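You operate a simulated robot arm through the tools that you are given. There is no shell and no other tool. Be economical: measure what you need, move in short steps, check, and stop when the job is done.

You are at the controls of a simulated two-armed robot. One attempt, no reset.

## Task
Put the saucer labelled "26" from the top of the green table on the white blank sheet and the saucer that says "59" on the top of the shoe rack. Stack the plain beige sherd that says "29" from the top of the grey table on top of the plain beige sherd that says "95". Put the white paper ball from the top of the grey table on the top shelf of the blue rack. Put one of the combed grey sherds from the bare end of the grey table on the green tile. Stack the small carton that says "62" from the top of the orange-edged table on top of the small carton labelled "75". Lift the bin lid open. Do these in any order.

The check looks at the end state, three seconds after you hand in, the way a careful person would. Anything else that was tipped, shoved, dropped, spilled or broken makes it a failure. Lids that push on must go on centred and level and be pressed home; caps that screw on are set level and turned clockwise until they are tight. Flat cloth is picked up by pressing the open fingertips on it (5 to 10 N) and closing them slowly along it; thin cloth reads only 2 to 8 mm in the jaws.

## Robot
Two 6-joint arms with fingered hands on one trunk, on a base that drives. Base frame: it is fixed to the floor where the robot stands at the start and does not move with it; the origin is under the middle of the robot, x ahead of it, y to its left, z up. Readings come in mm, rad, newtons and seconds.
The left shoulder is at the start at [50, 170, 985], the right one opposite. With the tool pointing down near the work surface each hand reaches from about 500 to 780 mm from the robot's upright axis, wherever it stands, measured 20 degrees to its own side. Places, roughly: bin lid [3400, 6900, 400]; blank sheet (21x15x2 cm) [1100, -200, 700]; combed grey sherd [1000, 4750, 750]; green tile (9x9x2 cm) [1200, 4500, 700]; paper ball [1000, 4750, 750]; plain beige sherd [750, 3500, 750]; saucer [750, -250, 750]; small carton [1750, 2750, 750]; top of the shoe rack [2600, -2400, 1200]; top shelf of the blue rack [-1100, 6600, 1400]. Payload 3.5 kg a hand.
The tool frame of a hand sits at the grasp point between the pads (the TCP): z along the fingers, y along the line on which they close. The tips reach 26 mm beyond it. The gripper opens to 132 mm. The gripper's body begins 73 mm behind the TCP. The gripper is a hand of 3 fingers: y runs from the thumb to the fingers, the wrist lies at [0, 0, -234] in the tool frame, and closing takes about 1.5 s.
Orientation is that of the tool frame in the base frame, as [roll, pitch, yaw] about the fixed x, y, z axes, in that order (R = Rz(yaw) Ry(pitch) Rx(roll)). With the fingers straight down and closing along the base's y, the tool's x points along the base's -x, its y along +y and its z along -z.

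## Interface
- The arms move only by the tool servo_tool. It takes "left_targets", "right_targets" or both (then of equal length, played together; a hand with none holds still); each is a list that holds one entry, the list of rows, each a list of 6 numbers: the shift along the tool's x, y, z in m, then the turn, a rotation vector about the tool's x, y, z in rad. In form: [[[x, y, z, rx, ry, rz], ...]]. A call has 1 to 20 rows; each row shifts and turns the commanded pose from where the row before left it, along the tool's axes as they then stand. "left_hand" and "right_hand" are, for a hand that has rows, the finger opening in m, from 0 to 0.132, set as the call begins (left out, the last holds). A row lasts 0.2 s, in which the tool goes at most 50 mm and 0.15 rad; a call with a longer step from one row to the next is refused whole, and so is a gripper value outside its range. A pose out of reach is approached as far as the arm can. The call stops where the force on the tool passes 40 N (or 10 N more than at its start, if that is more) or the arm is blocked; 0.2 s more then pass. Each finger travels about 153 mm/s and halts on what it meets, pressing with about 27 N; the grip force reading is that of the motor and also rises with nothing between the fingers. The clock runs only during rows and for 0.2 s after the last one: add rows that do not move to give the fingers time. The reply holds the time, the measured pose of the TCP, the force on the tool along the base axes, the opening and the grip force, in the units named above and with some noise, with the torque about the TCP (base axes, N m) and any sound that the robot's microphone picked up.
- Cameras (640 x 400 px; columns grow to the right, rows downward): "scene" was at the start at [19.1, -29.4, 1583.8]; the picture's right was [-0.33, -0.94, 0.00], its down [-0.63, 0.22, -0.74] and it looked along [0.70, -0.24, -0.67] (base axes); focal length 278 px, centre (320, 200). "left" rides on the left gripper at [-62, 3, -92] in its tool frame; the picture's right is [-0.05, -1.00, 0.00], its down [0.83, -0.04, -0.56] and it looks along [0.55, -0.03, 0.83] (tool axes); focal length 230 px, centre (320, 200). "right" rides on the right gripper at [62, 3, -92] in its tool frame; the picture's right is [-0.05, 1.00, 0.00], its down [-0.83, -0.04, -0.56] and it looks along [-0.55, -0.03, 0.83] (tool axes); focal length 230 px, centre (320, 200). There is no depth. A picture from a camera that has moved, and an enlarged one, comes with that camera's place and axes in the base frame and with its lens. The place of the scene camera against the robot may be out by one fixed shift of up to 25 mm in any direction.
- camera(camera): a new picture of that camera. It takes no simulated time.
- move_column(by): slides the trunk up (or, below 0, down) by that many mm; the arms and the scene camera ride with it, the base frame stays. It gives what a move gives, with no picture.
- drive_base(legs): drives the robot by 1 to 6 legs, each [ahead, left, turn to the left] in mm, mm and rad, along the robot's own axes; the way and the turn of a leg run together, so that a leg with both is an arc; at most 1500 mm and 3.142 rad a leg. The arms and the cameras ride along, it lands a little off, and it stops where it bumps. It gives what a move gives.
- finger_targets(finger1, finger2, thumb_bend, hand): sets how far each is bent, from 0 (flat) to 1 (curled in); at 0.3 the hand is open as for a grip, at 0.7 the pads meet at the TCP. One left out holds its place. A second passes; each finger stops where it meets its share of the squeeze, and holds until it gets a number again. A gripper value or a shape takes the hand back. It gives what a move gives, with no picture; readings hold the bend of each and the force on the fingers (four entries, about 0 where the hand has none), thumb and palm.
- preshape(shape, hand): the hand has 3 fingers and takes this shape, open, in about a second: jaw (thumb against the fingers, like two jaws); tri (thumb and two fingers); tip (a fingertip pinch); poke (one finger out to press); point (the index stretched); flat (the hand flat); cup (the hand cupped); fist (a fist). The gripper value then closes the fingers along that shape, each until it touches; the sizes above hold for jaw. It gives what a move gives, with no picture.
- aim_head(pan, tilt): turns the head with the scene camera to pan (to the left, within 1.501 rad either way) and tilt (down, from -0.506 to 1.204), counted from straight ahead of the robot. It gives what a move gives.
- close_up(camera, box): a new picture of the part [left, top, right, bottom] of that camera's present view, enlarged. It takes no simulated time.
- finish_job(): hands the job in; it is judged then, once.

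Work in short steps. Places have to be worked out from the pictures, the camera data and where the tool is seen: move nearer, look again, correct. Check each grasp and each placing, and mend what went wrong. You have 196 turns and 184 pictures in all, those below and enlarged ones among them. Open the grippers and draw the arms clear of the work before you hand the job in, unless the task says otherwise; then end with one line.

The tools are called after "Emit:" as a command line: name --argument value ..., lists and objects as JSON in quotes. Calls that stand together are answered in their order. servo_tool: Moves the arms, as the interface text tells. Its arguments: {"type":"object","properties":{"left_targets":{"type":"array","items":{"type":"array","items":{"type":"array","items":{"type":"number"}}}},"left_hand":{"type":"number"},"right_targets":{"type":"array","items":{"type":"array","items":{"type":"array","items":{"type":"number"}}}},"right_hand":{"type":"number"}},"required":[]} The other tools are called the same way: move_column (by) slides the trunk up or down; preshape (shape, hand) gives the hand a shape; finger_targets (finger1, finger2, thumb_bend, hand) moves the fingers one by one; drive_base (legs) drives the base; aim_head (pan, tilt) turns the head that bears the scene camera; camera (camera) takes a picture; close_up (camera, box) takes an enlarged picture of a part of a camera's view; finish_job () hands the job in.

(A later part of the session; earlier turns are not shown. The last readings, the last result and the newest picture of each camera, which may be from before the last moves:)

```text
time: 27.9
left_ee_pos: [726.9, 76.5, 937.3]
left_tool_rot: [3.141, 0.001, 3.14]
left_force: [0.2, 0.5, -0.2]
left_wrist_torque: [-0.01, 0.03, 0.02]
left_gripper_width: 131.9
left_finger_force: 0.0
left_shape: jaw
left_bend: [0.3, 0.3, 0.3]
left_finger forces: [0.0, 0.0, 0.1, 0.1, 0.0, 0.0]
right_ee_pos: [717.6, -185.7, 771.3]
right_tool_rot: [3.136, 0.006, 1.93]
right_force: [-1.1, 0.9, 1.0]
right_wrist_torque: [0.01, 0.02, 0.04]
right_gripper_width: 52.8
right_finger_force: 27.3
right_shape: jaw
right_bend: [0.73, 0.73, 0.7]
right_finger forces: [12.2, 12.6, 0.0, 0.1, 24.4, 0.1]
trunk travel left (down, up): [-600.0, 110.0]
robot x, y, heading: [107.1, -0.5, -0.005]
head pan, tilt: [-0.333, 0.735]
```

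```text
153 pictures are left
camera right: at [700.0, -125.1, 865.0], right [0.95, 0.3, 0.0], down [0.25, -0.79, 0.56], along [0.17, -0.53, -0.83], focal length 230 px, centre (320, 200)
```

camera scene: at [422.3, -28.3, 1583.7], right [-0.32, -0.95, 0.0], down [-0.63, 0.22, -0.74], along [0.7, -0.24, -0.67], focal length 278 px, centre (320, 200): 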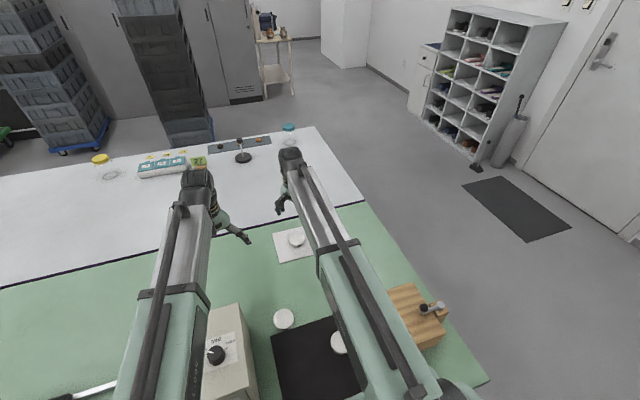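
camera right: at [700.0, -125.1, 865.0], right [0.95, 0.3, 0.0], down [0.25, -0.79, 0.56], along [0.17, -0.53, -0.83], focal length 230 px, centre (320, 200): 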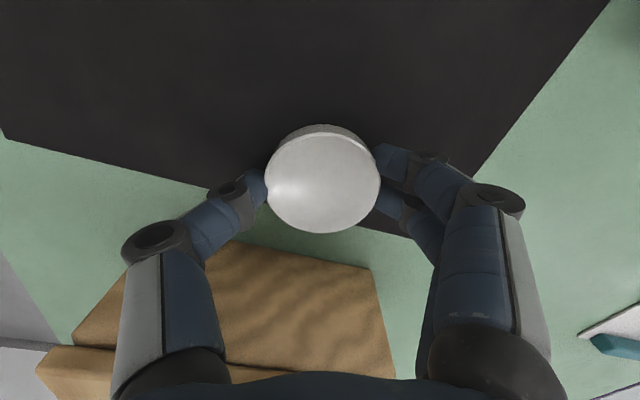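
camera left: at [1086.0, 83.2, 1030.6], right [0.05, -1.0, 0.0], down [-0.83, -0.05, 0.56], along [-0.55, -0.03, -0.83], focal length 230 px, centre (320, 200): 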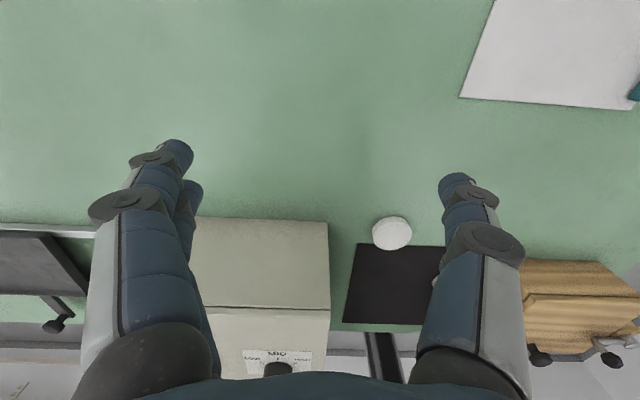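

Gripped firmly. I lift straight up 160 mm, then raise the trunk to its top for the shoe rack.

Emit:
servo_tool --right_targets '[[[0, 0, -0.03, 0, 0, 0], [0, 0, -0.04, 0, 0, 0], [0, 0, -0.04, 0, 0, 0], [0, 0, -0.05, 0, 0, 0], [0, 0, 0, 0, 0, -0.15], [0, 0, 0, 0, 0, -0.15], [0, 0, 0, 0, 0, -0.15], [0, 0, 0, 0, 0, -0.15], [0, 0, 0, 0, 0, -0.15], [0, 0, 0, 0, 0, -0.15], [0, 0, 0, 0, 0, -0.15], [0, 0, 0, 0, 0, -0.15]]]'

Emit:
move_column --by 110

Emit:
drive_base --legs '[[0, -1300, 0], [1500, 0, 0], [900, 0, 0]]'

Emit:
aim_head --pan -1.0 --tilt 0.4

Emit:
camera --camera "scene"

```text
time: 30.5
left_ee_pos: [726.2, 77.9, 937.7]
left_tool_rot: [-3.14, -0.001, 3.14]
left_force: [-0.1, 0.2, 0.5]
left_wrist_torque: [0.0, -0.02, 0.01]
left_gripper_width: 132.0
left_finger_force: 0.1
left_shape: jaw
left_bend: [0.3, 0.3, 0.3]
left_finger forces: [0.0, 0.1, 0.0, 0.0, 0.1, 0.1]
right_ee_pos: [718.5, -184.3, 932.1]
right_tool_rot: [-3.137, 0.006, 3.133]
right_force: [0.3, 0.2, -0.6]
right_wrist_torque: [-0.01, 0.03, 0.0]
right_gripper_width: 52.4
right_finger_force: 26.4
right_shape: jaw
right_bend: [0.73, 0.73, 0.7]
right_finger forces: [12.0, 12.7, 0.1, 0.1, 24.4, 0.1]
trunk travel left (down, up): [-600.0, 110.0]
robot x, y, heading: [107.6, 3.4, -0.003]
head pan, tilt: [-0.333, 0.735]
```

```text
time: 31.9
left_ee_pos: [727.3, 78.0, 1048.6]
left_tool_rot: [3.141, -0.001, -3.142]
left_force: [-0.7, 0.3, -0.4]
left_wrist_torque: [-0.01, 0.02, 0.03]
left_gripper_width: 131.9
left_finger_force: 0.0
left_shape: jaw
left_bend: [0.3, 0.3, 0.3]
left_finger forces: [0.0, 0.1, 0.1, 0.1, 0.0, 0.1]
right_ee_pos: [717.5, -182.8, 1041.6]
right_tool_rot: [-3.139, 0.006, 3.13]
right_force: [-1.0, 0.5, -1.1]
right_wrist_torque: [0.03, 0.02, 0.02]
right_gripper_width: 52.7
right_finger_force: 27.9
right_shape: jaw
right_bend: [0.73, 0.73, 0.7]
right_finger forces: [12.3, 12.7, 0.0, 0.1, 24.3, 0.0]
trunk travel left (down, up): [-710.0, 0.0]
robot x, y, heading: [98.4, 0.7, -0.002]
head pan, tilt: [-0.333, 0.735]
```

```text
time: 49.9
left_ee_pos: [3127.7, -1231.6, 1047.4]
left_tool_rot: [-3.142, 0.0, -3.139]
left_force: [-0.3, -0.1, 0.9]
left_wrist_torque: [0.03, 0.03, 0.0]
left_gripper_width: 132.1
left_finger_force: 0.0
left_shape: jaw
left_bend: [0.3, 0.3, 0.3]
left_finger forces: [0.1, 0.0, 0.0, 0.1, 0.0, 0.0]
right_ee_pos: [3119.1, -1493.7, 1042.0]
right_tool_rot: [-3.138, 0.005, 3.133]
right_force: [0.9, -0.7, -0.6]
right_wrist_torque: [0.02, 0.01, -0.03]
right_gripper_width: 52.7
right_finger_force: 26.6
right_shape: jaw
right_bend: [0.73, 0.73, 0.7]
right_finger forces: [12.3, 12.8, 0.0, 0.0, 24.3, 0.0]
trunk travel left (down, up): [-710.0, 0.0]
robot x, y, heading: [2503.9, -1311.3, 0.006]
head pan, tilt: [-0.333, 0.735]
```

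```text
time: 50.9
left_ee_pos: [3127.5, -1230.6, 1048.7]
left_tool_rot: [-3.141, 0.001, -3.137]
left_force: [0.4, -0.1, -0.1]
left_wrist_torque: [0.02, -0.03, -0.01]
left_gripper_width: 131.8
left_finger_force: 0.1
left_shape: jaw
left_bend: [0.3, 0.3, 0.3]
left_finger forces: [0.0, 0.0, 0.0, 0.0, 0.0, 0.1]
right_ee_pos: [3120.2, -1493.4, 1041.5]
right_tool_rot: [-3.139, 0.005, 3.133]
right_force: [0.5, 0.5, -1.2]
right_wrist_torque: [0.02, -0.04, 0.03]
right_gripper_width: 52.6
right_finger_force: 26.9
right_shape: jaw
right_bend: [0.73, 0.73, 0.7]
right_finger forces: [12.3, 12.8, 0.0, 0.0, 24.5, 0.1]
trunk travel left (down, up): [-710.0, 0.0]
robot x, y, heading: [2503.6, -1311.6, 0.001]
head pan, tilt: [-1.0, 0.4]
```

```text
152 pictures are left
camera scene: at [2496.8, -1390.3, 1723.6], right [-0.84, -0.54, 0.0], down [-0.21, 0.33, -0.92], along [0.5, -0.77, -0.39], focal length 278 px, centre (320, 200)
```

scene: 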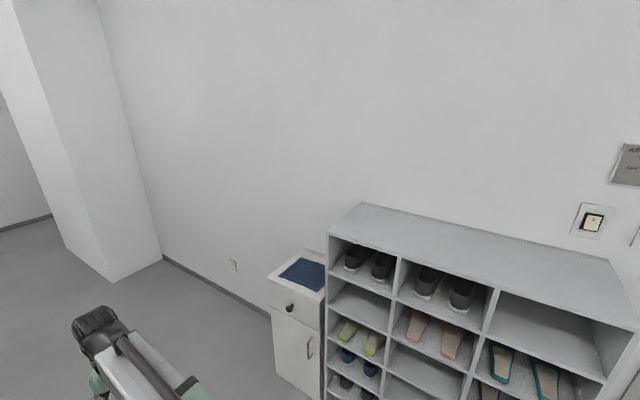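

The rack top is clear and spans x 2150–2975, y -2170 to -2495. I turn to face it, shift left a little and raise the right hand by 230 mm before going in.

Emit:
drive_base --legs '[[0, 0, -1.571], [0, 176, 0]]'

Emit:
servo_tool --right_targets '[[[0, 0, -0.046, 0, 0, 0], [0, 0, -0.046, 0, 0, 0], [0, 0, -0.046, 0, 0, 0], [0, 0, -0.046, 0, 0, 0], [0, 0, -0.046, 0, 0, 0], [0, 0, 0, 0, 0, 0]]]'

Emit:
aim_head --pan -0.1 --tilt 0.6

Emit:
camera --camera "scene"

```text
time: 56.2
left_ee_pos: [2764.4, -1929.1, 1047.3]
left_tool_rot: [-3.14, -0.002, 1.578]
left_force: [0.7, -0.1, 0.4]
left_wrist_torque: [-0.06, 0.05, 0.02]
left_gripper_width: 131.6
left_finger_force: 0.1
left_shape: jaw
left_bend: [0.3, 0.3, 0.3]
left_finger forces: [0.0, 0.0, 0.0, 0.0, 0.1, 0.0]
right_ee_pos: [2503.5, -1924.0, 1042.8]
right_tool_rot: [-3.139, 0.006, 1.568]
right_force: [0.7, -0.1, -0.7]
right_wrist_torque: [0.0, 0.05, 0.02]
right_gripper_width: 52.5
right_finger_force: 26.6
right_shape: jaw
right_bend: [0.73, 0.73, 0.7]
right_finger forces: [12.2, 12.8, 0.1, 0.1, 24.3, 0.0]
trunk travel left (down, up): [-710.0, 0.0]
robot x, y, heading: [2683.2, -1306.5, -1.566]
head pan, tilt: [-1.0, 0.4]
```

```text
time: 57.6
left_ee_pos: [2762.3, -1930.5, 1048.8]
left_tool_rot: [3.14, 0.0, 1.578]
left_force: [0.5, 0.4, 0.5]
left_wrist_torque: [0.0, 0.02, -0.01]
left_gripper_width: 131.9
left_finger_force: 0.1
left_shape: jaw
left_bend: [0.3, 0.3, 0.3]
left_finger forces: [0.0, 0.0, 0.0, 0.1, 0.0, 0.0]
right_ee_pos: [2502.5, -1924.6, 1265.6]
right_tool_rot: [-3.137, 0.013, 1.567]
right_force: [0.2, 0.8, -1.5]
right_wrist_torque: [0.02, 0.0, 0.0]
right_gripper_width: 52.6
right_finger_force: 27.3
right_shape: jaw
right_bend: [0.73, 0.73, 0.7]
right_finger forces: [12.3, 13.0, 0.0, 0.1, 24.5, 0.0]
right hand out of reach, approached as far as the arm can: row 5
trunk travel left (down, up): [-710.0, 0.0]
robot x, y, heading: [2677.0, -1309.4, -1.561]
head pan, tilt: [-1.0, 0.4]
```

```text
time: 58.8
left_ee_pos: [2762.7, -1929.8, 1048.9]
left_tool_rot: [3.141, -0.002, 1.577]
left_force: [-0.1, 0.2, 0.3]
left_wrist_torque: [0.04, -0.01, -0.02]
left_gripper_width: 131.9
left_finger_force: 0.0
left_shape: jaw
left_bend: [0.3, 0.3, 0.3]
left_finger forces: [0.1, 0.0, 0.1, 0.0, 0.1, 0.0]
right_ee_pos: [2503.8, -1924.5, 1264.1]
right_tool_rot: [-3.138, 0.014, 1.567]
right_force: [-0.6, -0.1, -0.9]
right_wrist_torque: [0.0, -0.06, 0.03]
right_gripper_width: 52.3
right_finger_force: 27.1
right_shape: jaw
right_bend: [0.73, 0.73, 0.7]
right_finger forces: [12.1, 13.0, 0.0, 0.1, 24.4, 0.1]
trunk travel left (down, up): [-710.0, 0.0]
robot x, y, heading: [2683.5, -1307.6, -1.561]
head pan, tilt: [-0.099, 0.6]
```

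```text
151 pictures are left
camera scene: at [2653.0, -1359.4, 1705.4], right [-1.0, 0.09, 0.0], down [0.05, 0.56, -0.83], along [-0.08, -0.82, -0.56], focal length 278 px, centre (320, 200)
```

scene: 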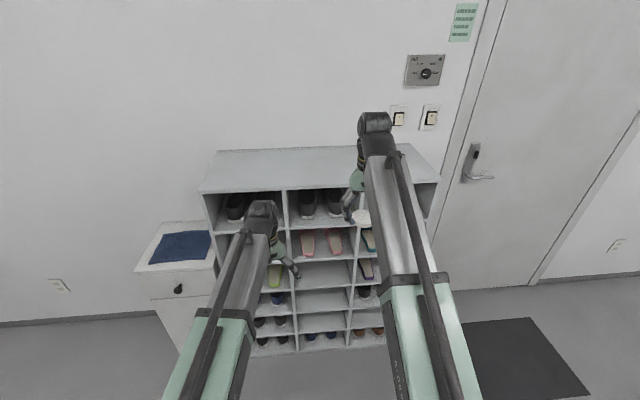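

The left hand hangs below the rack's top, so I raise it and draw it back; I also draw the right hand in 50 mm and up 25 mm for more clearance.

Emit:
servo_tool --right_targets '[[[0.025, 0, 0, 0, 0, 0], [0.025, 0, 0, 0, 0, 0], [0, 0, -0.012, 0, 0, 0], [0, 0, -0.013, 0, 0, 0], [0, 0, 0, 0, 0, 0], [0, 0, 0, 0, 0, 0]]]' --left_targets '[[[0.02, 0, -0.04, 0, 0, 0], [0.02, 0, -0.04, 0, 0, 0], [0.02, 0, -0.04, 0, 0, 0], [0.02, 0, -0.04, 0, 0, 0], [0.02, 0, -0.04, 0, 0, 0], [0.02, 0, -0.04, 0, 0, 0]]]'

```text
time: 60.2
left_ee_pos: [2761.9, -1840.8, 1225.3]
left_tool_rot: [-3.139, 0.006, 1.578]
left_force: [0.2, 0.2, 0.5]
left_wrist_torque: [0.01, 0.0, 0.01]
left_gripper_width: 131.9
left_finger_force: 0.0
left_shape: jaw
left_bend: [0.3, 0.3, 0.3]
left_finger forces: [0.0, 0.1, 0.0, 0.1, 0.0, 0.1]
left hand out of reach, approached as far as the arm can: row 5, 6
right_ee_pos: [2503.0, -1894.6, 1250.2]
right_tool_rot: [-3.139, 0.012, 1.568]
right_force: [-1.1, 0.3, -0.2]
right_wrist_torque: [-0.02, 0.02, 0.0]
right_gripper_width: 52.2
right_finger_force: 27.1
right_shape: jaw
right_bend: [0.73, 0.73, 0.7]
right_finger forces: [12.2, 13.1, 0.1, 0.0, 24.3, 0.0]
right hand out of reach, approached as far as the arm can: row 1, 2, 3, 4
trunk travel left (down, up): [-710.0, 0.0]
robot x, y, heading: [2683.9, -1314.3, -1.56]
head pan, tilt: [-0.099, 0.6]
```

Height reach is better further out. I extend the right hand ahead by 130 mm and up, so that the left hand will stay in front of the rack.

Emit:
servo_tool --right_targets '[[[-0.03, 0, 0, 0, 0, 0], [-0.03, 0, 0, 0, 0, 0], [-0.03, 0, 0, 0, 0, 0], [-0.04, 0, 0, 0, 0, 0], [0, 0, -0.02, 0, 0, 0], [0, 0, -0.02, 0, 0, 0], [0, 0, 0, 0, 0, 0]]]'

```text
time: 61.8
left_ee_pos: [2762.3, -1841.1, 1224.4]
left_tool_rot: [-3.14, 0.007, 1.579]
left_force: [-0.1, 0.0, 0.1]
left_wrist_torque: [-0.03, -0.01, -0.02]
left_gripper_width: 131.9
left_finger_force: 0.2
left_shape: jaw
left_bend: [0.3, 0.3, 0.3]
left_finger forces: [0.0, 0.0, 0.1, 0.1, 0.1, 0.0]
right_ee_pos: [2502.6, -1997.0, 1278.0]
right_tool_rot: [-3.138, 0.008, 1.566]
right_force: [-0.1, -0.2, -0.3]
right_wrist_torque: [-0.01, 0.01, 0.0]
right_gripper_width: 52.4
right_finger_force: 26.9
right_shape: jaw
right_bend: [0.73, 0.73, 0.7]
right_finger forces: [12.2, 12.9, 0.0, 0.0, 24.4, 0.1]
right hand out of reach, approached as far as the arm can: row 4, 5, 6
trunk travel left (down, up): [-710.0, 0.0]
robot x, y, heading: [2681.1, -1311.1, -1.563]
head pan, tilt: [-0.099, 0.6]
```

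Right hand is at z 1278, the saucer's bottom near 1245. I drive 180 mm ahead and check with the right camera.

Emit:
drive_base --legs '[[180, 0, 0]]'

Emit:
camera --camera "right"

Emit:
camera --camera "scene"

Emit:
camera --camera "left"

```text
time: 63.3
left_ee_pos: [2764.1, -2026.4, 1224.8]
left_tool_rot: [-3.14, 0.006, 1.577]
left_force: [1.1, -0.8, 0.1]
left_wrist_torque: [0.04, -0.01, -0.04]
left_gripper_width: 131.8
left_finger_force: 0.0
left_shape: jaw
left_bend: [0.3, 0.3, 0.3]
left_finger forces: [0.0, 0.1, 0.0, 0.1, 0.0, 0.1]
right_ee_pos: [2504.7, -2182.6, 1277.1]
right_tool_rot: [-3.138, 0.008, 1.567]
right_force: [-0.7, 0.8, -1.9]
right_wrist_torque: [0.02, -0.02, 0.01]
right_gripper_width: 52.6
right_finger_force: 27.4
right_shape: jaw
right_bend: [0.73, 0.73, 0.7]
right_finger forces: [12.2, 13.1, 0.1, 0.0, 24.4, 0.1]
trunk travel left (down, up): [-710.0, 0.0]
robot x, y, heading: [2684.2, -1491.6, -1.565]
head pan, tilt: [-0.099, 0.6]
```

```text
150 pictures are left
camera right: at [2508.2, -2120.1, 1370.0], right [1.0, -0.06, 0.0], down [-0.04, -0.83, 0.56], along [-0.03, -0.56, -0.83], focal length 230 px, centre (320, 200)
```

right: 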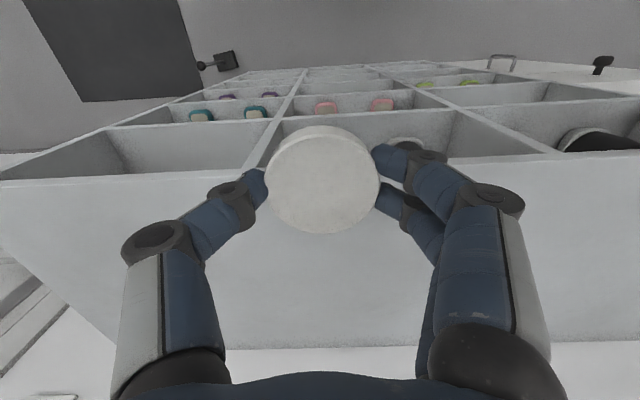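

```text
149 pictures are left
camera scene: at [2654.4, -1546.1, 1705.3], right [-1.0, 0.09, 0.0], down [0.05, 0.56, -0.82], along [-0.08, -0.82, -0.57], focal length 278 px, centre (320, 200)
```

scene: 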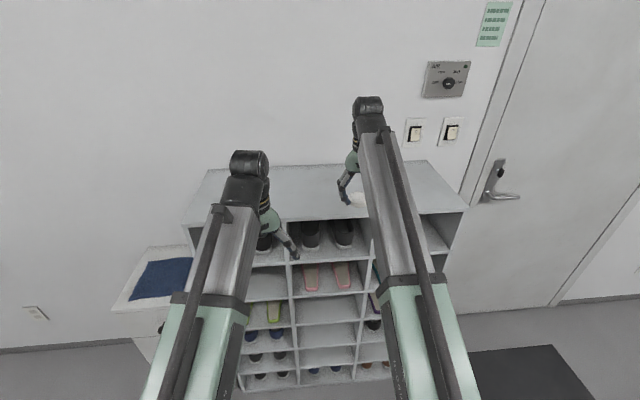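

```text
148 pictures are left
camera left: at [2767.3, -2087.9, 1317.5], right [-1.0, -0.06, 0.0], down [-0.05, 0.83, 0.55], along [-0.03, 0.55, -0.83], focal length 230 px, centre (320, 200)
```

left: 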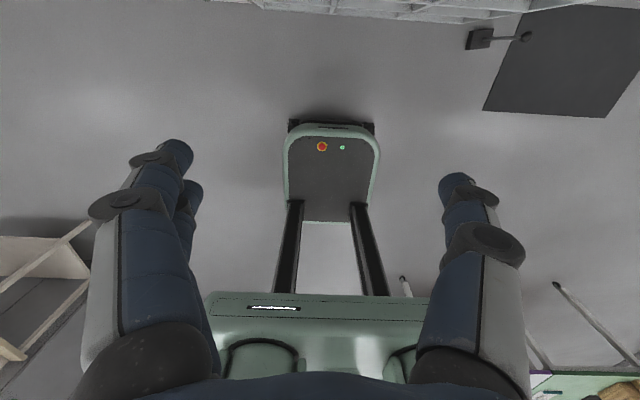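

The rack's front edge is at y about -2208 by this view, back edge about -2527. I go 110 mm further, then lower.

Emit:
drive_base --legs '[[105, 0, 0]]'

Emit:
servo_tool --right_targets '[[[0, 0, 0.015, 0, 0, 0], [0, 0, 0.01, 0, 0, 0], [0, 0, 0.005, 0, 0, 0], [0, 0, 0, 0, 0, 0]]]'

Emit:
camera --camera "right"

```text
time: 64.5
left_ee_pos: [2763.9, -2132.7, 1223.5]
left_tool_rot: [-3.141, 0.006, 1.576]
left_force: [-0.3, 0.8, 0.5]
left_wrist_torque: [0.06, 0.02, -0.02]
left_gripper_width: 132.1
left_finger_force: 0.1
left_shape: jaw
left_bend: [0.3, 0.3, 0.3]
left_finger forces: [0.0, 0.0, 0.0, 0.0, 0.1, 0.1]
right_ee_pos: [2503.4, -2289.6, 1276.5]
right_tool_rot: [-3.14, 0.007, 1.565]
right_force: [1.2, -0.9, -0.8]
right_wrist_torque: [0.0, -0.02, -0.02]
right_gripper_width: 52.5
right_finger_force: 27.3
right_shape: jaw
right_bend: [0.73, 0.73, 0.7]
right_finger forces: [12.1, 13.0, 0.1, 0.0, 24.4, 0.0]
trunk travel left (down, up): [-710.0, 0.0]
robot x, y, heading: [2684.5, -1601.6, -1.568]
head pan, tilt: [-0.099, 0.6]
```

```text
time: 65.5
left_ee_pos: [2763.7, -2132.8, 1224.8]
left_tool_rot: [-3.139, 0.008, 1.576]
left_force: [0.2, 0.2, 0.4]
left_wrist_torque: [-0.01, -0.01, 0.0]
left_gripper_width: 131.8
left_finger_force: 0.0
left_shape: jaw
left_bend: [0.3, 0.3, 0.3]
left_finger forces: [0.0, 0.0, 0.0, 0.0, 0.0, 0.1]
right_ee_pos: [2504.5, -2288.8, 1248.2]
right_tool_rot: [-3.139, 0.006, 1.566]
right_force: [0.2, -0.7, -1.2]
right_wrist_torque: [0.0, -0.01, 0.01]
right_gripper_width: 52.2
right_finger_force: 26.9
right_shape: jaw
right_bend: [0.73, 0.73, 0.7]
right_finger forces: [12.3, 12.9, 0.1, 0.1, 24.4, 0.0]
trunk travel left (down, up): [-710.0, 0.0]
robot x, y, heading: [2683.2, -1601.3, -1.564]
head pan, tilt: [-0.099, 0.6]
```

```text
147 pictures are left
camera right: at [2508.8, -2226.1, 1341.0], right [1.0, -0.06, 0.0], down [-0.05, -0.83, 0.56], along [-0.03, -0.56, -0.83], focal length 230 px, centre (320, 200)
```

right: 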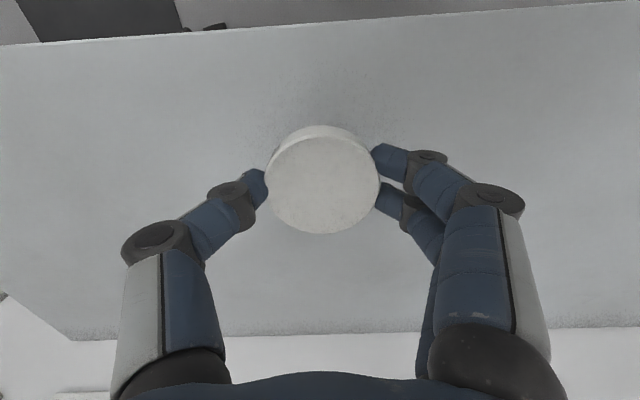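

Shadow still shows a gap. I lower in 2–3 mm steps watching the force.

Emit:
servo_tool --right_targets '[[[0, 0, 0.004, 0, 0, 0], [0, 0, 0.004, 0, 0, 0], [0, 0, 0.002, 0, 0, 0], [0, 0, 0, 0, 0, 0]]]'

Emit:
servo_tool --right_targets '[[[0, 0, 0.002, 0, 0, 0], [0, 0, 0.002, 0, 0, 0], [0, 0, 0, 0, 0, 0]]]'

```text
time: 66.5
left_ee_pos: [2763.7, -2132.1, 1225.4]
left_tool_rot: [-3.139, 0.007, 1.576]
left_force: [-0.5, 0.0, -0.3]
left_wrist_torque: [0.01, -0.03, 0.02]
left_gripper_width: 132.1
left_finger_force: 0.1
left_shape: jaw
left_bend: [0.3, 0.3, 0.3]
left_finger forces: [0.1, 0.1, 0.0, 0.0, 0.1, 0.1]
right_ee_pos: [2503.9, -2288.8, 1237.8]
right_tool_rot: [-3.138, 0.007, 1.564]
right_force: [-0.4, -0.1, -1.3]
right_wrist_torque: [0.01, 0.01, -0.02]
right_gripper_width: 52.2
right_finger_force: 26.8
right_shape: jaw
right_bend: [0.73, 0.73, 0.7]
right_finger forces: [12.2, 13.0, 0.0, 0.1, 24.4, 0.0]
trunk travel left (down, up): [-710.0, 0.0]
robot x, y, heading: [2683.8, -1599.2, -1.565]
head pan, tilt: [-0.099, 0.6]
```

```text
time: 67.3
left_ee_pos: [2763.3, -2132.6, 1225.5]
left_tool_rot: [-3.14, 0.006, 1.576]
left_force: [-0.5, 0.3, 0.4]
left_wrist_torque: [0.01, -0.03, -0.02]
left_gripper_width: 132.0
left_finger_force: 0.0
left_shape: jaw
left_bend: [0.3, 0.3, 0.3]
left_finger forces: [0.0, 0.0, 0.1, 0.0, 0.0, 0.0]
right_ee_pos: [2502.9, -2288.4, 1232.9]
right_tool_rot: [-3.136, 0.006, 1.566]
right_force: [-0.2, 0.6, -1.7]
right_wrist_torque: [-0.03, -0.01, -0.02]
right_gripper_width: 52.6
right_finger_force: 26.7
right_shape: jaw
right_bend: [0.73, 0.73, 0.7]
right_finger forces: [12.2, 13.0, 0.0, 0.0, 24.5, 0.0]
trunk travel left (down, up): [-710.0, 0.0]
robot x, y, heading: [2685.1, -1598.0, -1.564]
head pan, tilt: [-0.099, 0.6]
```

No contact yet at 1233; I continue in pairs of calls.

Emit:
servo_tool --right_targets '[[[0, 0, 0.002, 0, 0, 0], [0, 0, 0.002, 0, 0, 0], [0, 0, 0, 0, 0, 0]]]'

Emit:
servo_tool --right_targets '[[[0, 0, 0.002, 0, 0, 0], [0, 0, 0.001, 0, 0, 0], [0, 0, 0, 0, 0, 0]]]'

```text
time: 68.1
left_ee_pos: [2763.1, -2132.5, 1225.5]
left_tool_rot: [-3.14, 0.007, 1.576]
left_force: [-0.3, -0.5, -0.6]
left_wrist_torque: [-0.04, -0.01, 0.0]
left_gripper_width: 131.8
left_finger_force: 0.0
left_shape: jaw
left_bend: [0.3, 0.3, 0.3]
left_finger forces: [0.1, 0.0, 0.0, 0.1, 0.0, 0.0]
right_ee_pos: [2502.0, -2288.9, 1229.9]
right_tool_rot: [-3.138, 0.007, 1.566]
right_force: [0.3, 0.2, -1.2]
right_wrist_torque: [-0.03, 0.02, -0.01]
right_gripper_width: 52.4
right_finger_force: 26.8
right_shape: jaw
right_bend: [0.73, 0.73, 0.7]
right_finger forces: [12.2, 13.0, 0.0, 0.0, 24.4, 0.0]
trunk travel left (down, up): [-710.0, 0.0]
robot x, y, heading: [2682.0, -1598.4, -1.566]
head pan, tilt: [-0.099, 0.6]
```

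```text
time: 68.9
left_ee_pos: [2764.6, -2132.8, 1224.8]
left_tool_rot: [-3.139, 0.008, 1.576]
left_force: [-0.5, -0.3, 0.1]
left_wrist_torque: [-0.01, 0.05, 0.02]
left_gripper_width: 132.0
left_finger_force: 0.1
left_shape: jaw
left_bend: [0.3, 0.3, 0.3]
left_finger forces: [0.0, 0.0, 0.0, 0.0, 0.0, 0.0]
right_ee_pos: [2503.0, -2289.0, 1225.8]
right_tool_rot: [-3.138, 0.007, 1.566]
right_force: [0.3, -0.4, -1.4]
right_wrist_torque: [-0.01, 0.0, -0.01]
right_gripper_width: 52.5
right_finger_force: 27.0
right_shape: jaw
right_bend: [0.73, 0.73, 0.7]
right_finger forces: [12.1, 13.1, 0.1, 0.0, 24.4, 0.0]
trunk travel left (down, up): [-710.0, 0.0]
robot x, y, heading: [2684.1, -1600.5, -1.568]
head pan, tilt: [-0.099, 0.6]
```

Still free. Another 6 mm in four slow steps.

Emit:
servo_tool --right_targets '[[[0, 0, 0.0015, 0, 0, 0], [0, 0, 0.0015, 0, 0, 0], [0, 0, 0.0015, 0, 0, 0], [0, 0, 0, 0, 0, 0]]]'

Emit:
camera --camera "right"

```text
time: 69.9
left_ee_pos: [2761.9, -2132.3, 1225.9]
left_tool_rot: [-3.141, 0.007, 1.577]
left_force: [0.3, 0.9, 0.0]
left_wrist_torque: [-0.03, 0.0, -0.02]
left_gripper_width: 131.6
left_finger_force: 0.0
left_shape: jaw
left_bend: [0.3, 0.3, 0.3]
left_finger forces: [0.0, 0.1, 0.1, 0.0, 0.0, 0.1]
right_ee_pos: [2503.7, -2290.1, 1221.0]
right_tool_rot: [-3.14, 0.008, 1.566]
right_force: [0.0, 0.1, -2.2]
right_wrist_torque: [0.03, -0.01, 0.0]
right_gripper_width: 52.2
right_finger_force: 27.0
right_shape: jaw
right_bend: [0.73, 0.73, 0.7]
right_finger forces: [12.1, 13.0, 0.0, 0.0, 24.4, 0.1]
trunk travel left (down, up): [-710.0, 0.0]
robot x, y, heading: [2683.3, -1596.9, -1.564]
head pan, tilt: [-0.099, 0.6]
```

```text
146 pictures are left
camera right: at [2507.5, -2226.4, 1315.0], right [1.0, -0.06, 0.0], down [-0.05, -0.83, 0.56], along [-0.03, -0.56, -0.83], focal length 230 px, centre (320, 200)
```

right: 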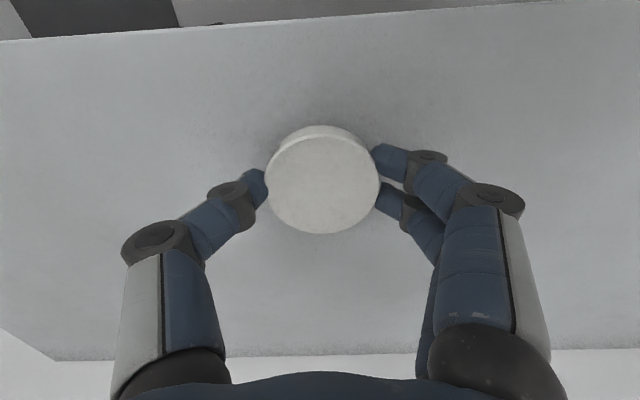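

By triangulation the rack top is near 1190, so contact is close. I continue slowly.

Emit:
servo_tool --right_targets '[[[0, 0, 0.0015, 0, 0, 0], [0, 0, 0.0015, 0, 0, 0], [0, 0, 0.001, 0, 0, 0], [0, 0, 0, 0, 0, 0]]]'

Emit:
servo_tool --right_targets '[[[0, 0, 0.0015, 0, 0, 0], [0, 0, 0.001, 0, 0, 0], [0, 0, 0, 0, 0, 0]]]'

```text
time: 70.9
left_ee_pos: [2763.4, -2132.9, 1224.5]
left_tool_rot: [-3.139, 0.006, 1.575]
left_force: [-1.1, -0.2, 0.1]
left_wrist_torque: [0.01, 0.02, -0.01]
left_gripper_width: 132.0
left_finger_force: 0.0
left_shape: jaw
left_bend: [0.3, 0.3, 0.3]
left_finger forces: [0.0, 0.1, 0.1, 0.0, 0.0, 0.0]
right_ee_pos: [2503.6, -2288.5, 1216.7]
right_tool_rot: [-3.138, 0.006, 1.566]
right_force: [-1.1, 0.1, -0.3]
right_wrist_torque: [0.03, -0.02, 0.0]
right_gripper_width: 52.4
right_finger_force: 27.2
right_shape: jaw
right_bend: [0.73, 0.73, 0.7]
right_finger forces: [12.3, 13.0, 0.0, 0.0, 24.3, 0.0]
trunk travel left (down, up): [-710.0, 0.0]
robot x, y, heading: [2684.3, -1602.0, -1.562]
head pan, tilt: [-0.099, 0.6]
```

```text
time: 71.7
left_ee_pos: [2762.3, -2133.2, 1226.2]
left_tool_rot: [-3.142, 0.008, 1.577]
left_force: [0.3, -0.5, 0.7]
left_wrist_torque: [-0.01, -0.01, -0.01]
left_gripper_width: 132.4
left_finger_force: 0.0
left_shape: jaw
left_bend: [0.3, 0.3, 0.3]
left_finger forces: [0.0, 0.2, 0.0, 0.1, 0.0, 0.0]
right_ee_pos: [2502.6, -2289.3, 1215.3]
right_tool_rot: [-3.137, 0.007, 1.566]
right_force: [-0.5, 0.3, -0.5]
right_wrist_torque: [-0.02, -0.01, 0.0]
right_gripper_width: 52.6
right_finger_force: 26.6
right_shape: jaw
right_bend: [0.73, 0.73, 0.7]
right_finger forces: [12.2, 13.0, 0.0, 0.1, 24.3, 0.1]
trunk travel left (down, up): [-710.0, 0.0]
robot x, y, heading: [2682.6, -1601.2, -1.561]
head pan, tilt: [-0.099, 0.6]
```

Still free; I keep going with a longer slow run that the force limit will guard.

Emit:
servo_tool --right_targets '[[[0, 0, 0.001, 0, 0, 0], [0, 0, 0.001, 0, 0, 0], [0, 0, 0.001, 0, 0, 0], [0, 0, 0, 0, 0, 0]]]'

Emit:
servo_tool --right_targets '[[[0, 0, 0.001, 0, 0, 0], [0, 0, 0.001, 0, 0, 0], [0, 0, 0.001, 0, 0, 0], [0, 0, 0, 0, 0, 0]]]'

```text
time: 72.7
left_ee_pos: [2763.5, -2132.5, 1224.6]
left_tool_rot: [-3.138, 0.007, 1.575]
left_force: [-0.6, 0.2, -0.8]
left_wrist_torque: [-0.01, 0.0, 0.03]
left_gripper_width: 132.0
left_finger_force: 0.1
left_shape: jaw
left_bend: [0.3, 0.3, 0.3]
left_finger forces: [0.0, 0.0, 0.1, 0.0, 0.0, 0.0]
right_ee_pos: [2503.2, -2288.0, 1213.8]
right_tool_rot: [-3.138, 0.007, 1.566]
right_force: [-0.1, -1.1, -1.0]
right_wrist_torque: [0.05, 0.01, -0.01]
right_gripper_width: 52.2
right_finger_force: 27.5
right_shape: jaw
right_bend: [0.73, 0.73, 0.7]
right_finger forces: [12.3, 13.0, 0.1, 0.0, 24.4, 0.0]
trunk travel left (down, up): [-710.0, 0.0]
robot x, y, heading: [2683.2, -1605.8, -1.562]
head pan, tilt: [-0.099, 0.6]
```

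```text
time: 73.7
left_ee_pos: [2763.2, -2131.9, 1225.4]
left_tool_rot: [-3.14, 0.007, 1.575]
left_force: [-0.4, 0.1, -0.2]
left_wrist_torque: [0.0, 0.04, 0.03]
left_gripper_width: 131.8
left_finger_force: 0.1
left_shape: jaw
left_bend: [0.3, 0.3, 0.3]
left_finger forces: [0.0, 0.1, 0.1, 0.0, 0.0, 0.0]
right_ee_pos: [2503.1, -2287.4, 1209.4]
right_tool_rot: [-3.139, 0.008, 1.565]
right_force: [0.8, 0.4, -0.1]
right_wrist_torque: [-0.05, 0.0, -0.02]
right_gripper_width: 52.2
right_finger_force: 27.1
right_shape: jaw
right_bend: [0.73, 0.73, 0.7]
right_finger forces: [12.3, 13.0, 0.0, 0.0, 24.4, 0.1]
trunk travel left (down, up): [-710.0, 0.0]
robot x, y, heading: [2686.8, -1599.0, -1.563]
head pan, tilt: [-0.099, 0.6]
```

Now a guarded longer run of 1.5 mm steps.

Emit:
servo_tool --right_targets '[[[0, 0, 0.0015, 0, 0, 0], [0, 0, 0.0015, 0, 0, 0], [0, 0, 0.0015, 0, 0, 0], [0, 0, 0.0015, 0, 0, 0], [0, 0, 0, 0, 0, 0]]]'

Emit:
close_up --camera "right" --box '[220, 80, 420, 240]'

```text
time: 74.9
left_ee_pos: [2764.7, -2130.3, 1226.1]
left_tool_rot: [-3.14, 0.009, 1.577]
left_force: [-0.3, -0.7, 0.7]
left_wrist_torque: [0.05, -0.03, 0.04]
left_gripper_width: 131.8
left_finger_force: 0.1
left_shape: jaw
left_bend: [0.3, 0.3, 0.3]
left_finger forces: [0.0, 0.0, 0.0, 0.1, 0.0, 0.1]
right_ee_pos: [2504.0, -2287.7, 1207.6]
right_tool_rot: [-3.138, 0.011, 1.566]
right_force: [-0.4, -6.2, 32.0]
right_wrist_torque: [-0.09, -0.23, -0.1]
right_gripper_width: 53.1
right_finger_force: 26.8
right_shape: jaw
right_bend: [0.74, 0.74, 0.7]
right_finger forces: [17.9, 17.7, 0.0, 0.0, 30.8, 0.0]
trunk travel left (down, up): [-710.0, 0.0]
robot x, y, heading: [2682.2, -1601.7, -1.568]
head pan, tilt: [-0.099, 0.6]
```

```text
2.50 times, centred on (320, 160) of right
camera zoom: at [2508.2, -2224.6, 1299.3], right [1.0, -0.06, 0.0], down [-0.05, -0.82, 0.57], along [-0.03, -0.56, -0.82], focal length 575 px, centre (320, 300)
```

zoom: 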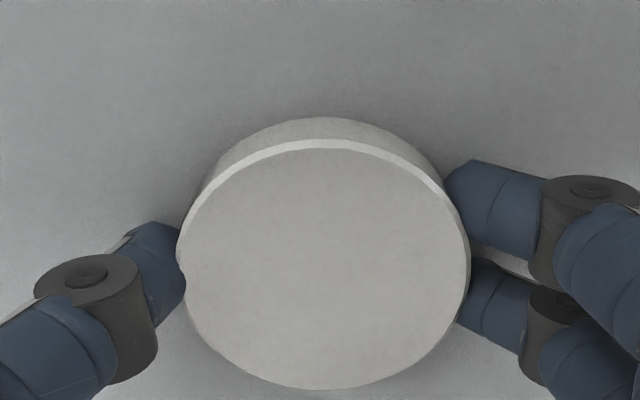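

Seated with 32 N. I ease off 2 mm, open, and rise straight up.

Emit:
servo_tool --right_targets '[[[0, 0, -0.0015, 0, 0, 0], [0, 0, 0, 0, 0, 0], [0, 0, 0, 0, 0, 0], [0, 0, 0, 0, 0, 0], [0, 0, -0.01, 0, 0, 0], [0, 0, -0.02, 0, 0, 0], [0, 0, -0.02, 0, 0, 0], [0, 0, -0.02, 0, 0, 0]]]' --right_hand 0.1

Emit:
camera --camera "right"

```text
time: 76.7
left_ee_pos: [2762.8, -2131.6, 1225.1]
left_tool_rot: [-3.141, 0.007, 1.576]
left_force: [0.0, -0.2, 0.0]
left_wrist_torque: [-0.01, -0.01, 0.0]
left_gripper_width: 132.2
left_finger_force: 0.0
left_shape: jaw
left_bend: [0.3, 0.3, 0.3]
left_finger forces: [0.0, 0.0, 0.0, 0.1, 0.0, 0.0]
right_ee_pos: [2502.8, -2287.9, 1276.2]
right_tool_rot: [-3.139, 0.007, 1.565]
right_force: [0.1, -0.2, -1.0]
right_wrist_torque: [-0.02, -0.02, 0.01]
right_gripper_width: 99.7
right_finger_force: 0.0
right_shape: jaw
right_bend: [0.63, 0.63, 0.6]
right_finger forces: [0.0, 0.0, 0.1, 0.0, 0.0, 0.1]
trunk travel left (down, up): [-710.0, 0.0]
robot x, y, heading: [2681.1, -1597.7, -1.567]
head pan, tilt: [-0.099, 0.6]
```

```text
144 pictures are left
camera right: at [2507.4, -2225.5, 1368.5], right [1.0, -0.06, 0.0], down [-0.05, -0.83, 0.56], along [-0.03, -0.56, -0.83], focal length 230 px, centre (320, 200)
```

right: 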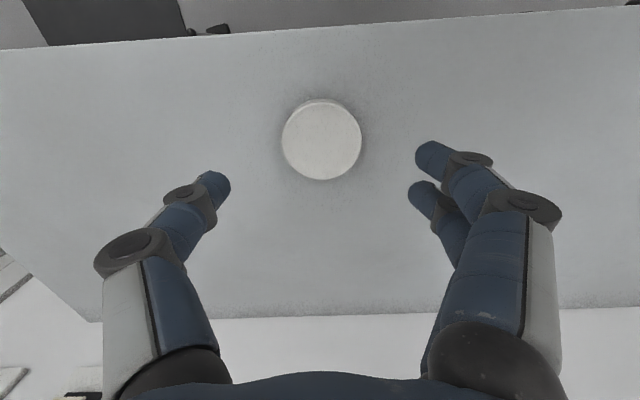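

"59" rests on the rack. I back away 400 mm, then turn around to face the room (+y) and look at the way.

Emit:
drive_base --legs '[[-450, 0, 0], [0, 0, 1.571], [0, 0, 1.571]]'

Emit:
aim_head --pan 0.0 --tilt 0.3

Emit:
camera --camera "scene"

```text
time: 87.0
left_ee_pos: [2630.0, -608.3, 1225.3]
left_tool_rot: [-3.139, 0.008, -1.617]
left_force: [0.5, 0.1, 0.1]
left_wrist_torque: [0.01, 0.02, 0.05]
left_gripper_width: 131.7
left_finger_force: 0.1
left_shape: jaw
left_bend: [0.3, 0.3, 0.3]
left_finger forces: [0.0, 0.0, 0.0, 0.0, 0.0, 0.0]
right_ee_pos: [2897.7, -464.7, 1275.4]
right_tool_rot: [-3.138, 0.007, -1.626]
right_force: [-0.3, 0.1, -0.4]
right_wrist_torque: [0.01, 0.04, 0.0]
right_gripper_width: 99.6
right_finger_force: 0.1
right_shape: jaw
right_bend: [0.63, 0.63, 0.6]
right_finger forces: [0.1, 0.0, 0.0, 0.1, 0.0, 0.0]
trunk travel left (down, up): [-710.0, 0.0]
robot x, y, heading: [2686.6, -1143.0, 1.528]
head pan, tilt: [-0.099, 0.6]
```

```text
time: 87.8
left_ee_pos: [2630.0, -609.0, 1224.9]
left_tool_rot: [-3.14, 0.007, -1.615]
left_force: [0.4, 0.1, -0.5]
left_wrist_torque: [0.02, 0.02, 0.03]
left_gripper_width: 132.2
left_finger_force: 0.1
left_shape: jaw
left_bend: [0.3, 0.3, 0.3]
left_finger forces: [0.0, 0.0, 0.1, 0.0, 0.0, 0.0]
right_ee_pos: [2897.9, -464.9, 1275.8]
right_tool_rot: [-3.138, 0.007, -1.626]
right_force: [0.1, -1.4, -0.1]
right_wrist_torque: [0.01, -0.01, 0.06]
right_gripper_width: 99.9
right_finger_force: 0.1
right_shape: jaw
right_bend: [0.63, 0.63, 0.6]
right_finger forces: [0.0, 0.1, 0.1, 0.0, 0.0, 0.0]
trunk travel left (down, up): [-710.0, 0.0]
robot x, y, heading: [2683.6, -1143.3, 1.527]
head pan, tilt: [0.0, 0.3]
```

```text
143 pictures are left
camera scene: at [2664.7, -1091.4, 1732.8], right [1.0, -0.05, 0.0], down [-0.01, -0.3, -0.95], along [0.04, 0.95, -0.3], focal length 278 px, centre (320, 200)
```

scene: 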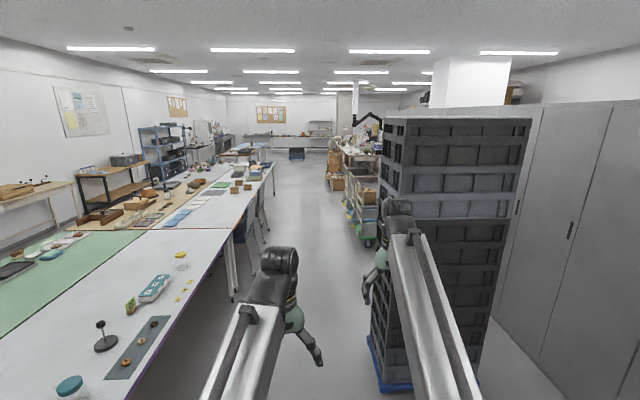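

The corridor between the tables (edge x about 2020) and the crate stack (x from about 3130) is free. Small brown cartons show near [1720, 2660]. I drive along the corridor to y about 1400 and look.

Emit:
drive_base --legs '[[0, 0, 0.043], [1500, 100, 0], [1000, 0, 0]]'

Emit:
aim_head --pan 0.5 --tilt 0.5

Emit:
camera --camera "scene"

```text
refused: leg 2 is longer than a leg can be; nothing moved
```

```text
time: 88.7
left_ee_pos: [2630.3, -607.6, 1225.2]
left_tool_rot: [-3.139, 0.007, -1.617]
left_force: [0.2, -0.4, -0.3]
left_wrist_torque: [-0.03, 0.03, 0.0]
left_gripper_width: 131.9
left_finger_force: 0.0
left_shape: jaw
left_bend: [0.3, 0.3, 0.3]
left_finger forces: [0.1, 0.0, 0.1, 0.0, 0.0, 0.0]
right_ee_pos: [2898.5, -465.9, 1275.1]
right_tool_rot: [-3.138, 0.007, -1.626]
right_force: [0.5, -0.4, -0.5]
right_wrist_torque: [-0.02, -0.01, 0.03]
right_gripper_width: 99.8
right_finger_force: 0.1
right_shape: jaw
right_bend: [0.63, 0.63, 0.6]
right_finger forces: [0.0, 0.0, 0.0, 0.0, 0.0, 0.1]
trunk travel left (down, up): [-710.0, 0.0]
robot x, y, heading: [2681.1, -1144.0, 1.531]
head pan, tilt: [0.499, 0.499]
```

```text
142 pictures are left
camera scene: at [2620.6, -1102.9, 1714.5], right [0.9, 0.44, 0.0], down [0.21, -0.43, -0.88], along [-0.38, 0.79, -0.48], focal length 278 px, centre (320, 200)
```

scene: 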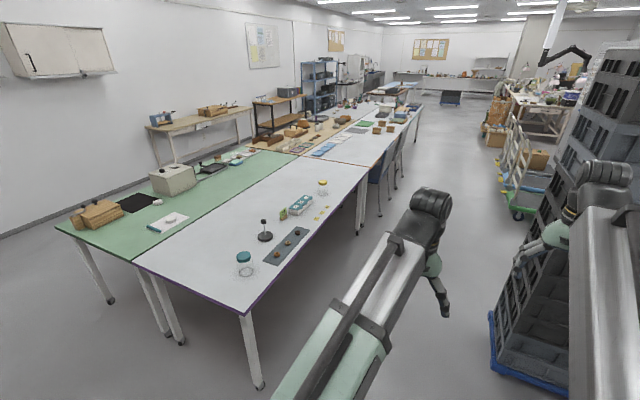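

The leg was slightly too long; I resend with shorter legs.

Emit:
drive_base --legs '[[0, 0, 0.042], [1400, 80, 0], [1100, 0, 0]]'

Emit:
camera --camera "scene"

```text
time: 101.3
left_ee_pos: [2571.7, 1882.4, 1225.0]
left_tool_rot: [-3.139, 0.007, -1.598]
left_force: [-0.4, -0.1, 0.4]
left_wrist_torque: [-0.01, 0.0, -0.02]
left_gripper_width: 131.7
left_finger_force: 0.0
left_shape: jaw
left_bend: [0.3, 0.3, 0.3]
left_finger forces: [0.0, 0.1, 0.0, 0.0, 0.1, 0.0]
right_ee_pos: [2836.4, 2030.8, 1274.7]
right_tool_rot: [-3.139, 0.007, -1.611]
right_force: [0.5, 0.3, 0.6]
right_wrist_torque: [-0.01, -0.03, 0.02]
right_gripper_width: 99.8
right_finger_force: 0.0
right_shape: jaw
right_bend: [0.63, 0.63, 0.6]
right_finger forces: [0.0, 0.1, 0.0, 0.0, 0.1, 0.1]
trunk travel left (down, up): [-710.0, 0.0]
robot x, y, heading: [2631.3, 1348.4, 1.54]
head pan, tilt: [0.499, 0.499]
```

```text
141 pictures are left
camera scene: at [2570.8, 1388.3, 1714.5], right [0.89, 0.45, 0.0], down [0.22, -0.43, -0.88], along [-0.4, 0.78, -0.48], focal length 278 px, centre (320, 200)
```

scene: 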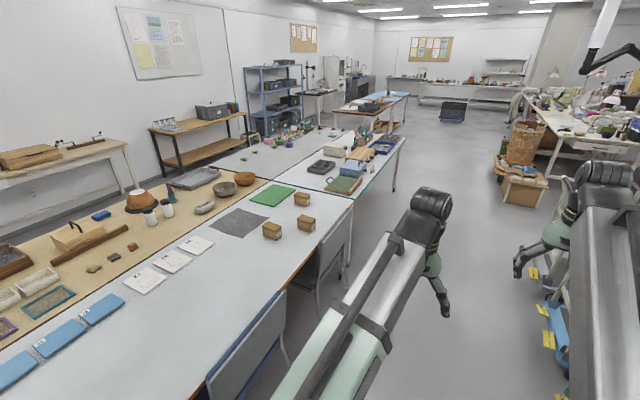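

Three cartons are near [1830, 2630], [1690, 2480] and [1650, 2900] on the orange-edged table, and chairs stand along this side. I zoom in for labels.

Emit:
close_up --camera "scene" --box '[250, 180, 330, 245]'

Emit:
close_up --camera "scene" --box '[180, 180, 440, 400]'

```text
6.15 times, centred on (290, 212) of scene
camera zoom: at [2570.8, 1388.3, 1714.5], right [0.89, 0.45, 0.0], down [0.22, -0.43, -0.88], along [-0.4, 0.78, -0.48], focal length 1709 px, centre (505, 123)
```

zoom: 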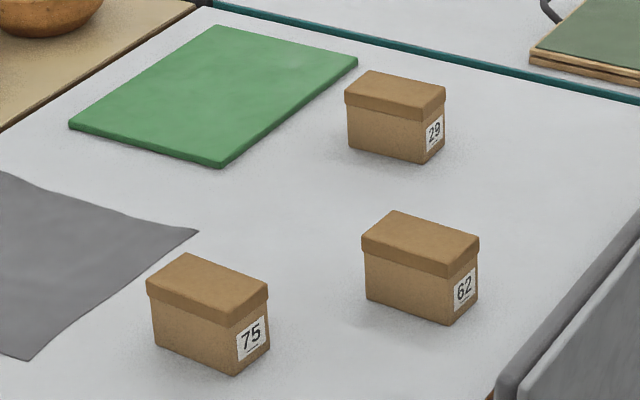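

```text
1.82 times, centred on (310, 290) of scene
camera zoom: at [2570.8, 1388.3, 1714.5], right [0.89, 0.45, 0.0], down [0.22, -0.43, -0.88], along [-0.4, 0.78, -0.48], focal length 505 px, centre (338, 36)
```

zoom: 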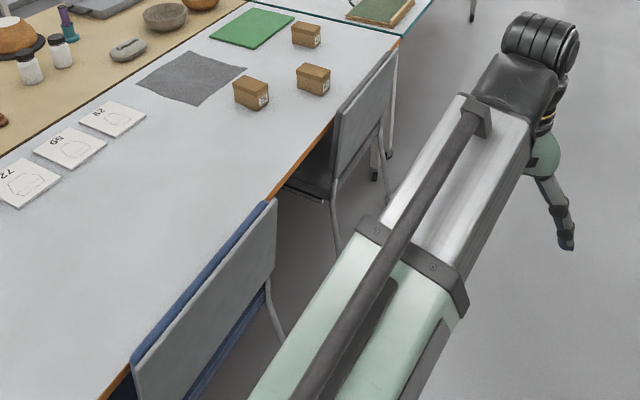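

"62" is at about [1850, 2610] and "75" at about [1708, 2452], both with the long side along x. I drive to y 2400, turn to face -x, and keep clear of the chairs.

Emit:
drive_base --legs '[[1050, 0, 0.03], [0, 0, 1.571]]'

Emit:
aim_head --pan -0.15 --tilt 0.85

Emit:
camera --camera "scene"

```text
time: 110.4
left_ee_pos: [2112.0, 2320.3, 1225.1]
left_tool_rot: [-3.14, 0.006, -0.024]
left_force: [0.2, 1.3, 0.5]
left_wrist_torque: [0.02, 0.01, 0.0]
left_gripper_width: 131.9
left_finger_force: 0.1
left_shape: jaw
left_bend: [0.3, 0.3, 0.3]
left_finger forces: [0.0, 0.1, 0.0, 0.1, 0.0, 0.1]
right_ee_pos: [1964.1, 2584.1, 1276.3]
right_tool_rot: [-3.138, 0.008, -0.035]
right_force: [0.2, 0.4, -0.6]
right_wrist_torque: [0.03, 0.0, -0.01]
right_gripper_width: 99.9
right_finger_force: 0.1
right_shape: jaw
right_bend: [0.63, 0.63, 0.6]
right_finger forces: [0.1, 0.1, 0.0, 0.0, 0.0, 0.0]
trunk travel left (down, up): [-710.0, 0.0]
robot x, y, heading: [2645.7, 2381.0, 3.115]
head pan, tilt: [0.499, 0.499]
```

```text
time: 111.4
left_ee_pos: [2110.7, 2319.7, 1224.6]
left_tool_rot: [-3.139, 0.007, -0.023]
left_force: [-0.2, -0.6, -0.1]
left_wrist_torque: [-0.01, 0.0, -0.01]
left_gripper_width: 131.9
left_finger_force: 0.2
left_shape: jaw
left_bend: [0.3, 0.3, 0.3]
left_finger forces: [0.1, 0.0, 0.0, 0.0, 0.0, 0.1]
right_ee_pos: [1963.9, 2585.0, 1275.3]
right_tool_rot: [-3.137, 0.006, -0.036]
right_force: [0.4, 0.7, -0.2]
right_wrist_torque: [0.0, 0.03, -0.01]
right_gripper_width: 99.9
right_finger_force: 0.0
right_shape: jaw
right_bend: [0.63, 0.63, 0.6]
right_finger forces: [0.1, 0.0, 0.0, 0.0, 0.0, 0.1]
trunk travel left (down, up): [-710.0, 0.0]
robot x, y, heading: [2646.2, 2382.1, 3.115]
head pan, tilt: [-0.15, 0.85]
```

```text
138 pictures are left
camera scene: at [2588.0, 2393.6, 1684.5], right [0.17, 0.98, 0.0], down [0.74, -0.13, -0.66], along [-0.65, 0.11, -0.75], focal length 278 px, centre (320, 200)
```

scene: 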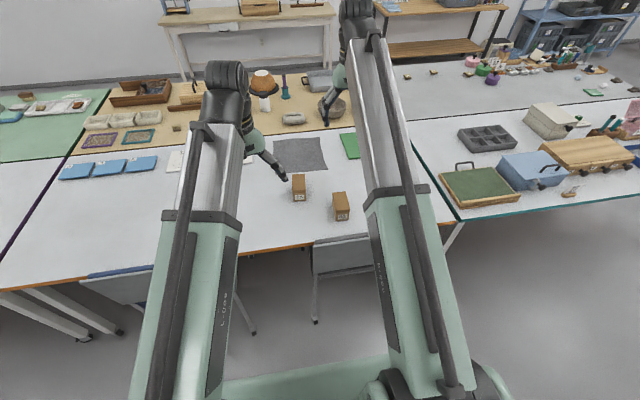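

Chair backs reach to about x 2080, so I can stop at x about 2420. I drive in, lower the trunk 110 mm and look from the right camera.

Emit:
drive_base --legs '[[225, 0, 0.026]]'

Emit:
move_column --by -110

Emit:
camera --camera "right"

Emit:
camera --camera "scene"

```text
time: 113.1
left_ee_pos: [1884.7, 2308.0, 1224.4]
left_tool_rot: [-3.139, 0.005, 0.002]
left_force: [-0.6, -0.8, -0.3]
left_wrist_torque: [0.01, -0.03, 0.02]
left_gripper_width: 131.9
left_finger_force: 0.0
left_shape: jaw
left_bend: [0.3, 0.3, 0.3]
left_finger forces: [0.0, 0.0, 0.1, 0.1, 0.1, 0.0]
right_ee_pos: [1729.5, 2568.0, 1273.9]
right_tool_rot: [-3.138, 0.006, -0.011]
right_force: [-0.1, 0.4, 0.1]
right_wrist_torque: [0.01, 0.0, 0.02]
right_gripper_width: 99.5
right_finger_force: 0.0
right_shape: jaw
right_bend: [0.63, 0.63, 0.6]
right_finger forces: [0.0, 0.0, 0.1, 0.0, 0.0, 0.0]
trunk travel left (down, up): [-710.0, 0.0]
robot x, y, heading: [2417.4, 2385.6, -3.14]
head pan, tilt: [-0.15, 0.85]
```

```text
time: 114.6
left_ee_pos: [1886.3, 2308.8, 1115.7]
left_tool_rot: [-3.14, 0.005, 0.003]
left_force: [0.0, -0.2, 0.0]
left_wrist_torque: [-0.03, 0.02, -0.01]
left_gripper_width: 132.1
left_finger_force: 0.0
left_shape: jaw
left_bend: [0.3, 0.3, 0.3]
left_finger forces: [0.1, 0.1, 0.0, 0.0, 0.0, 0.0]
right_ee_pos: [1731.4, 2568.5, 1165.0]
right_tool_rot: [-3.139, 0.008, -0.009]
right_force: [0.2, 0.1, -0.7]
right_wrist_torque: [0.03, -0.02, 0.01]
right_gripper_width: 100.0
right_finger_force: 0.1
right_shape: jaw
right_bend: [0.63, 0.63, 0.6]
right_finger forces: [0.1, 0.0, 0.0, 0.0, 0.1, 0.1]
trunk travel left (down, up): [-600.0, 110.0]
robot x, y, heading: [2418.8, 2388.3, -3.14]
head pan, tilt: [-0.15, 0.85]
```

```text
137 pictures are left
camera right: at [1793.8, 2565.1, 1258.5], right [-0.06, -1.0, 0.0], down [-0.83, 0.05, 0.56], along [-0.56, 0.04, -0.83], focal length 230 px, centre (320, 200)
```

right: 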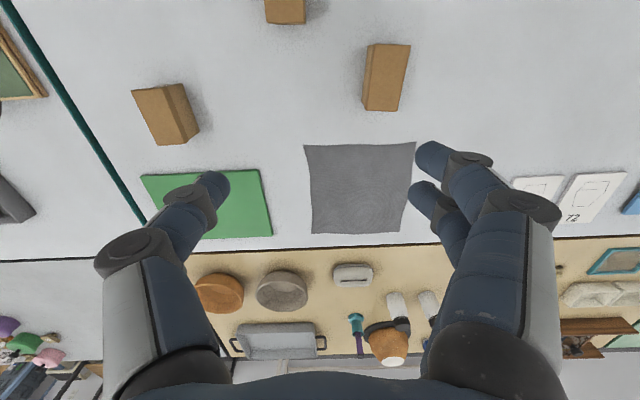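

```text
136 pictures are left
camera scene: at [2360.5, 2395.2, 1574.6], right [0.15, 0.99, 0.0], down [0.74, -0.11, -0.66], along [-0.65, 0.1, -0.75], focal length 278 px, centre (320, 200)
```

scene: 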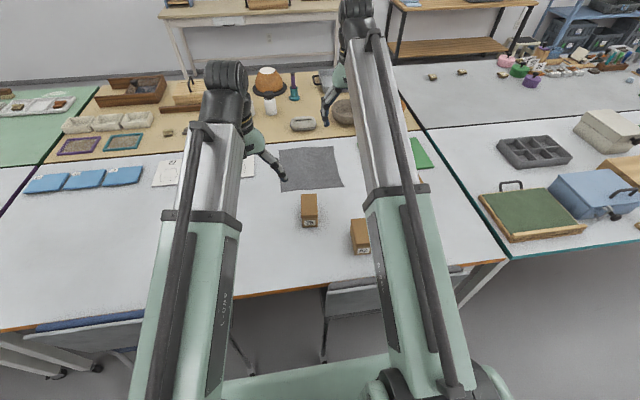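

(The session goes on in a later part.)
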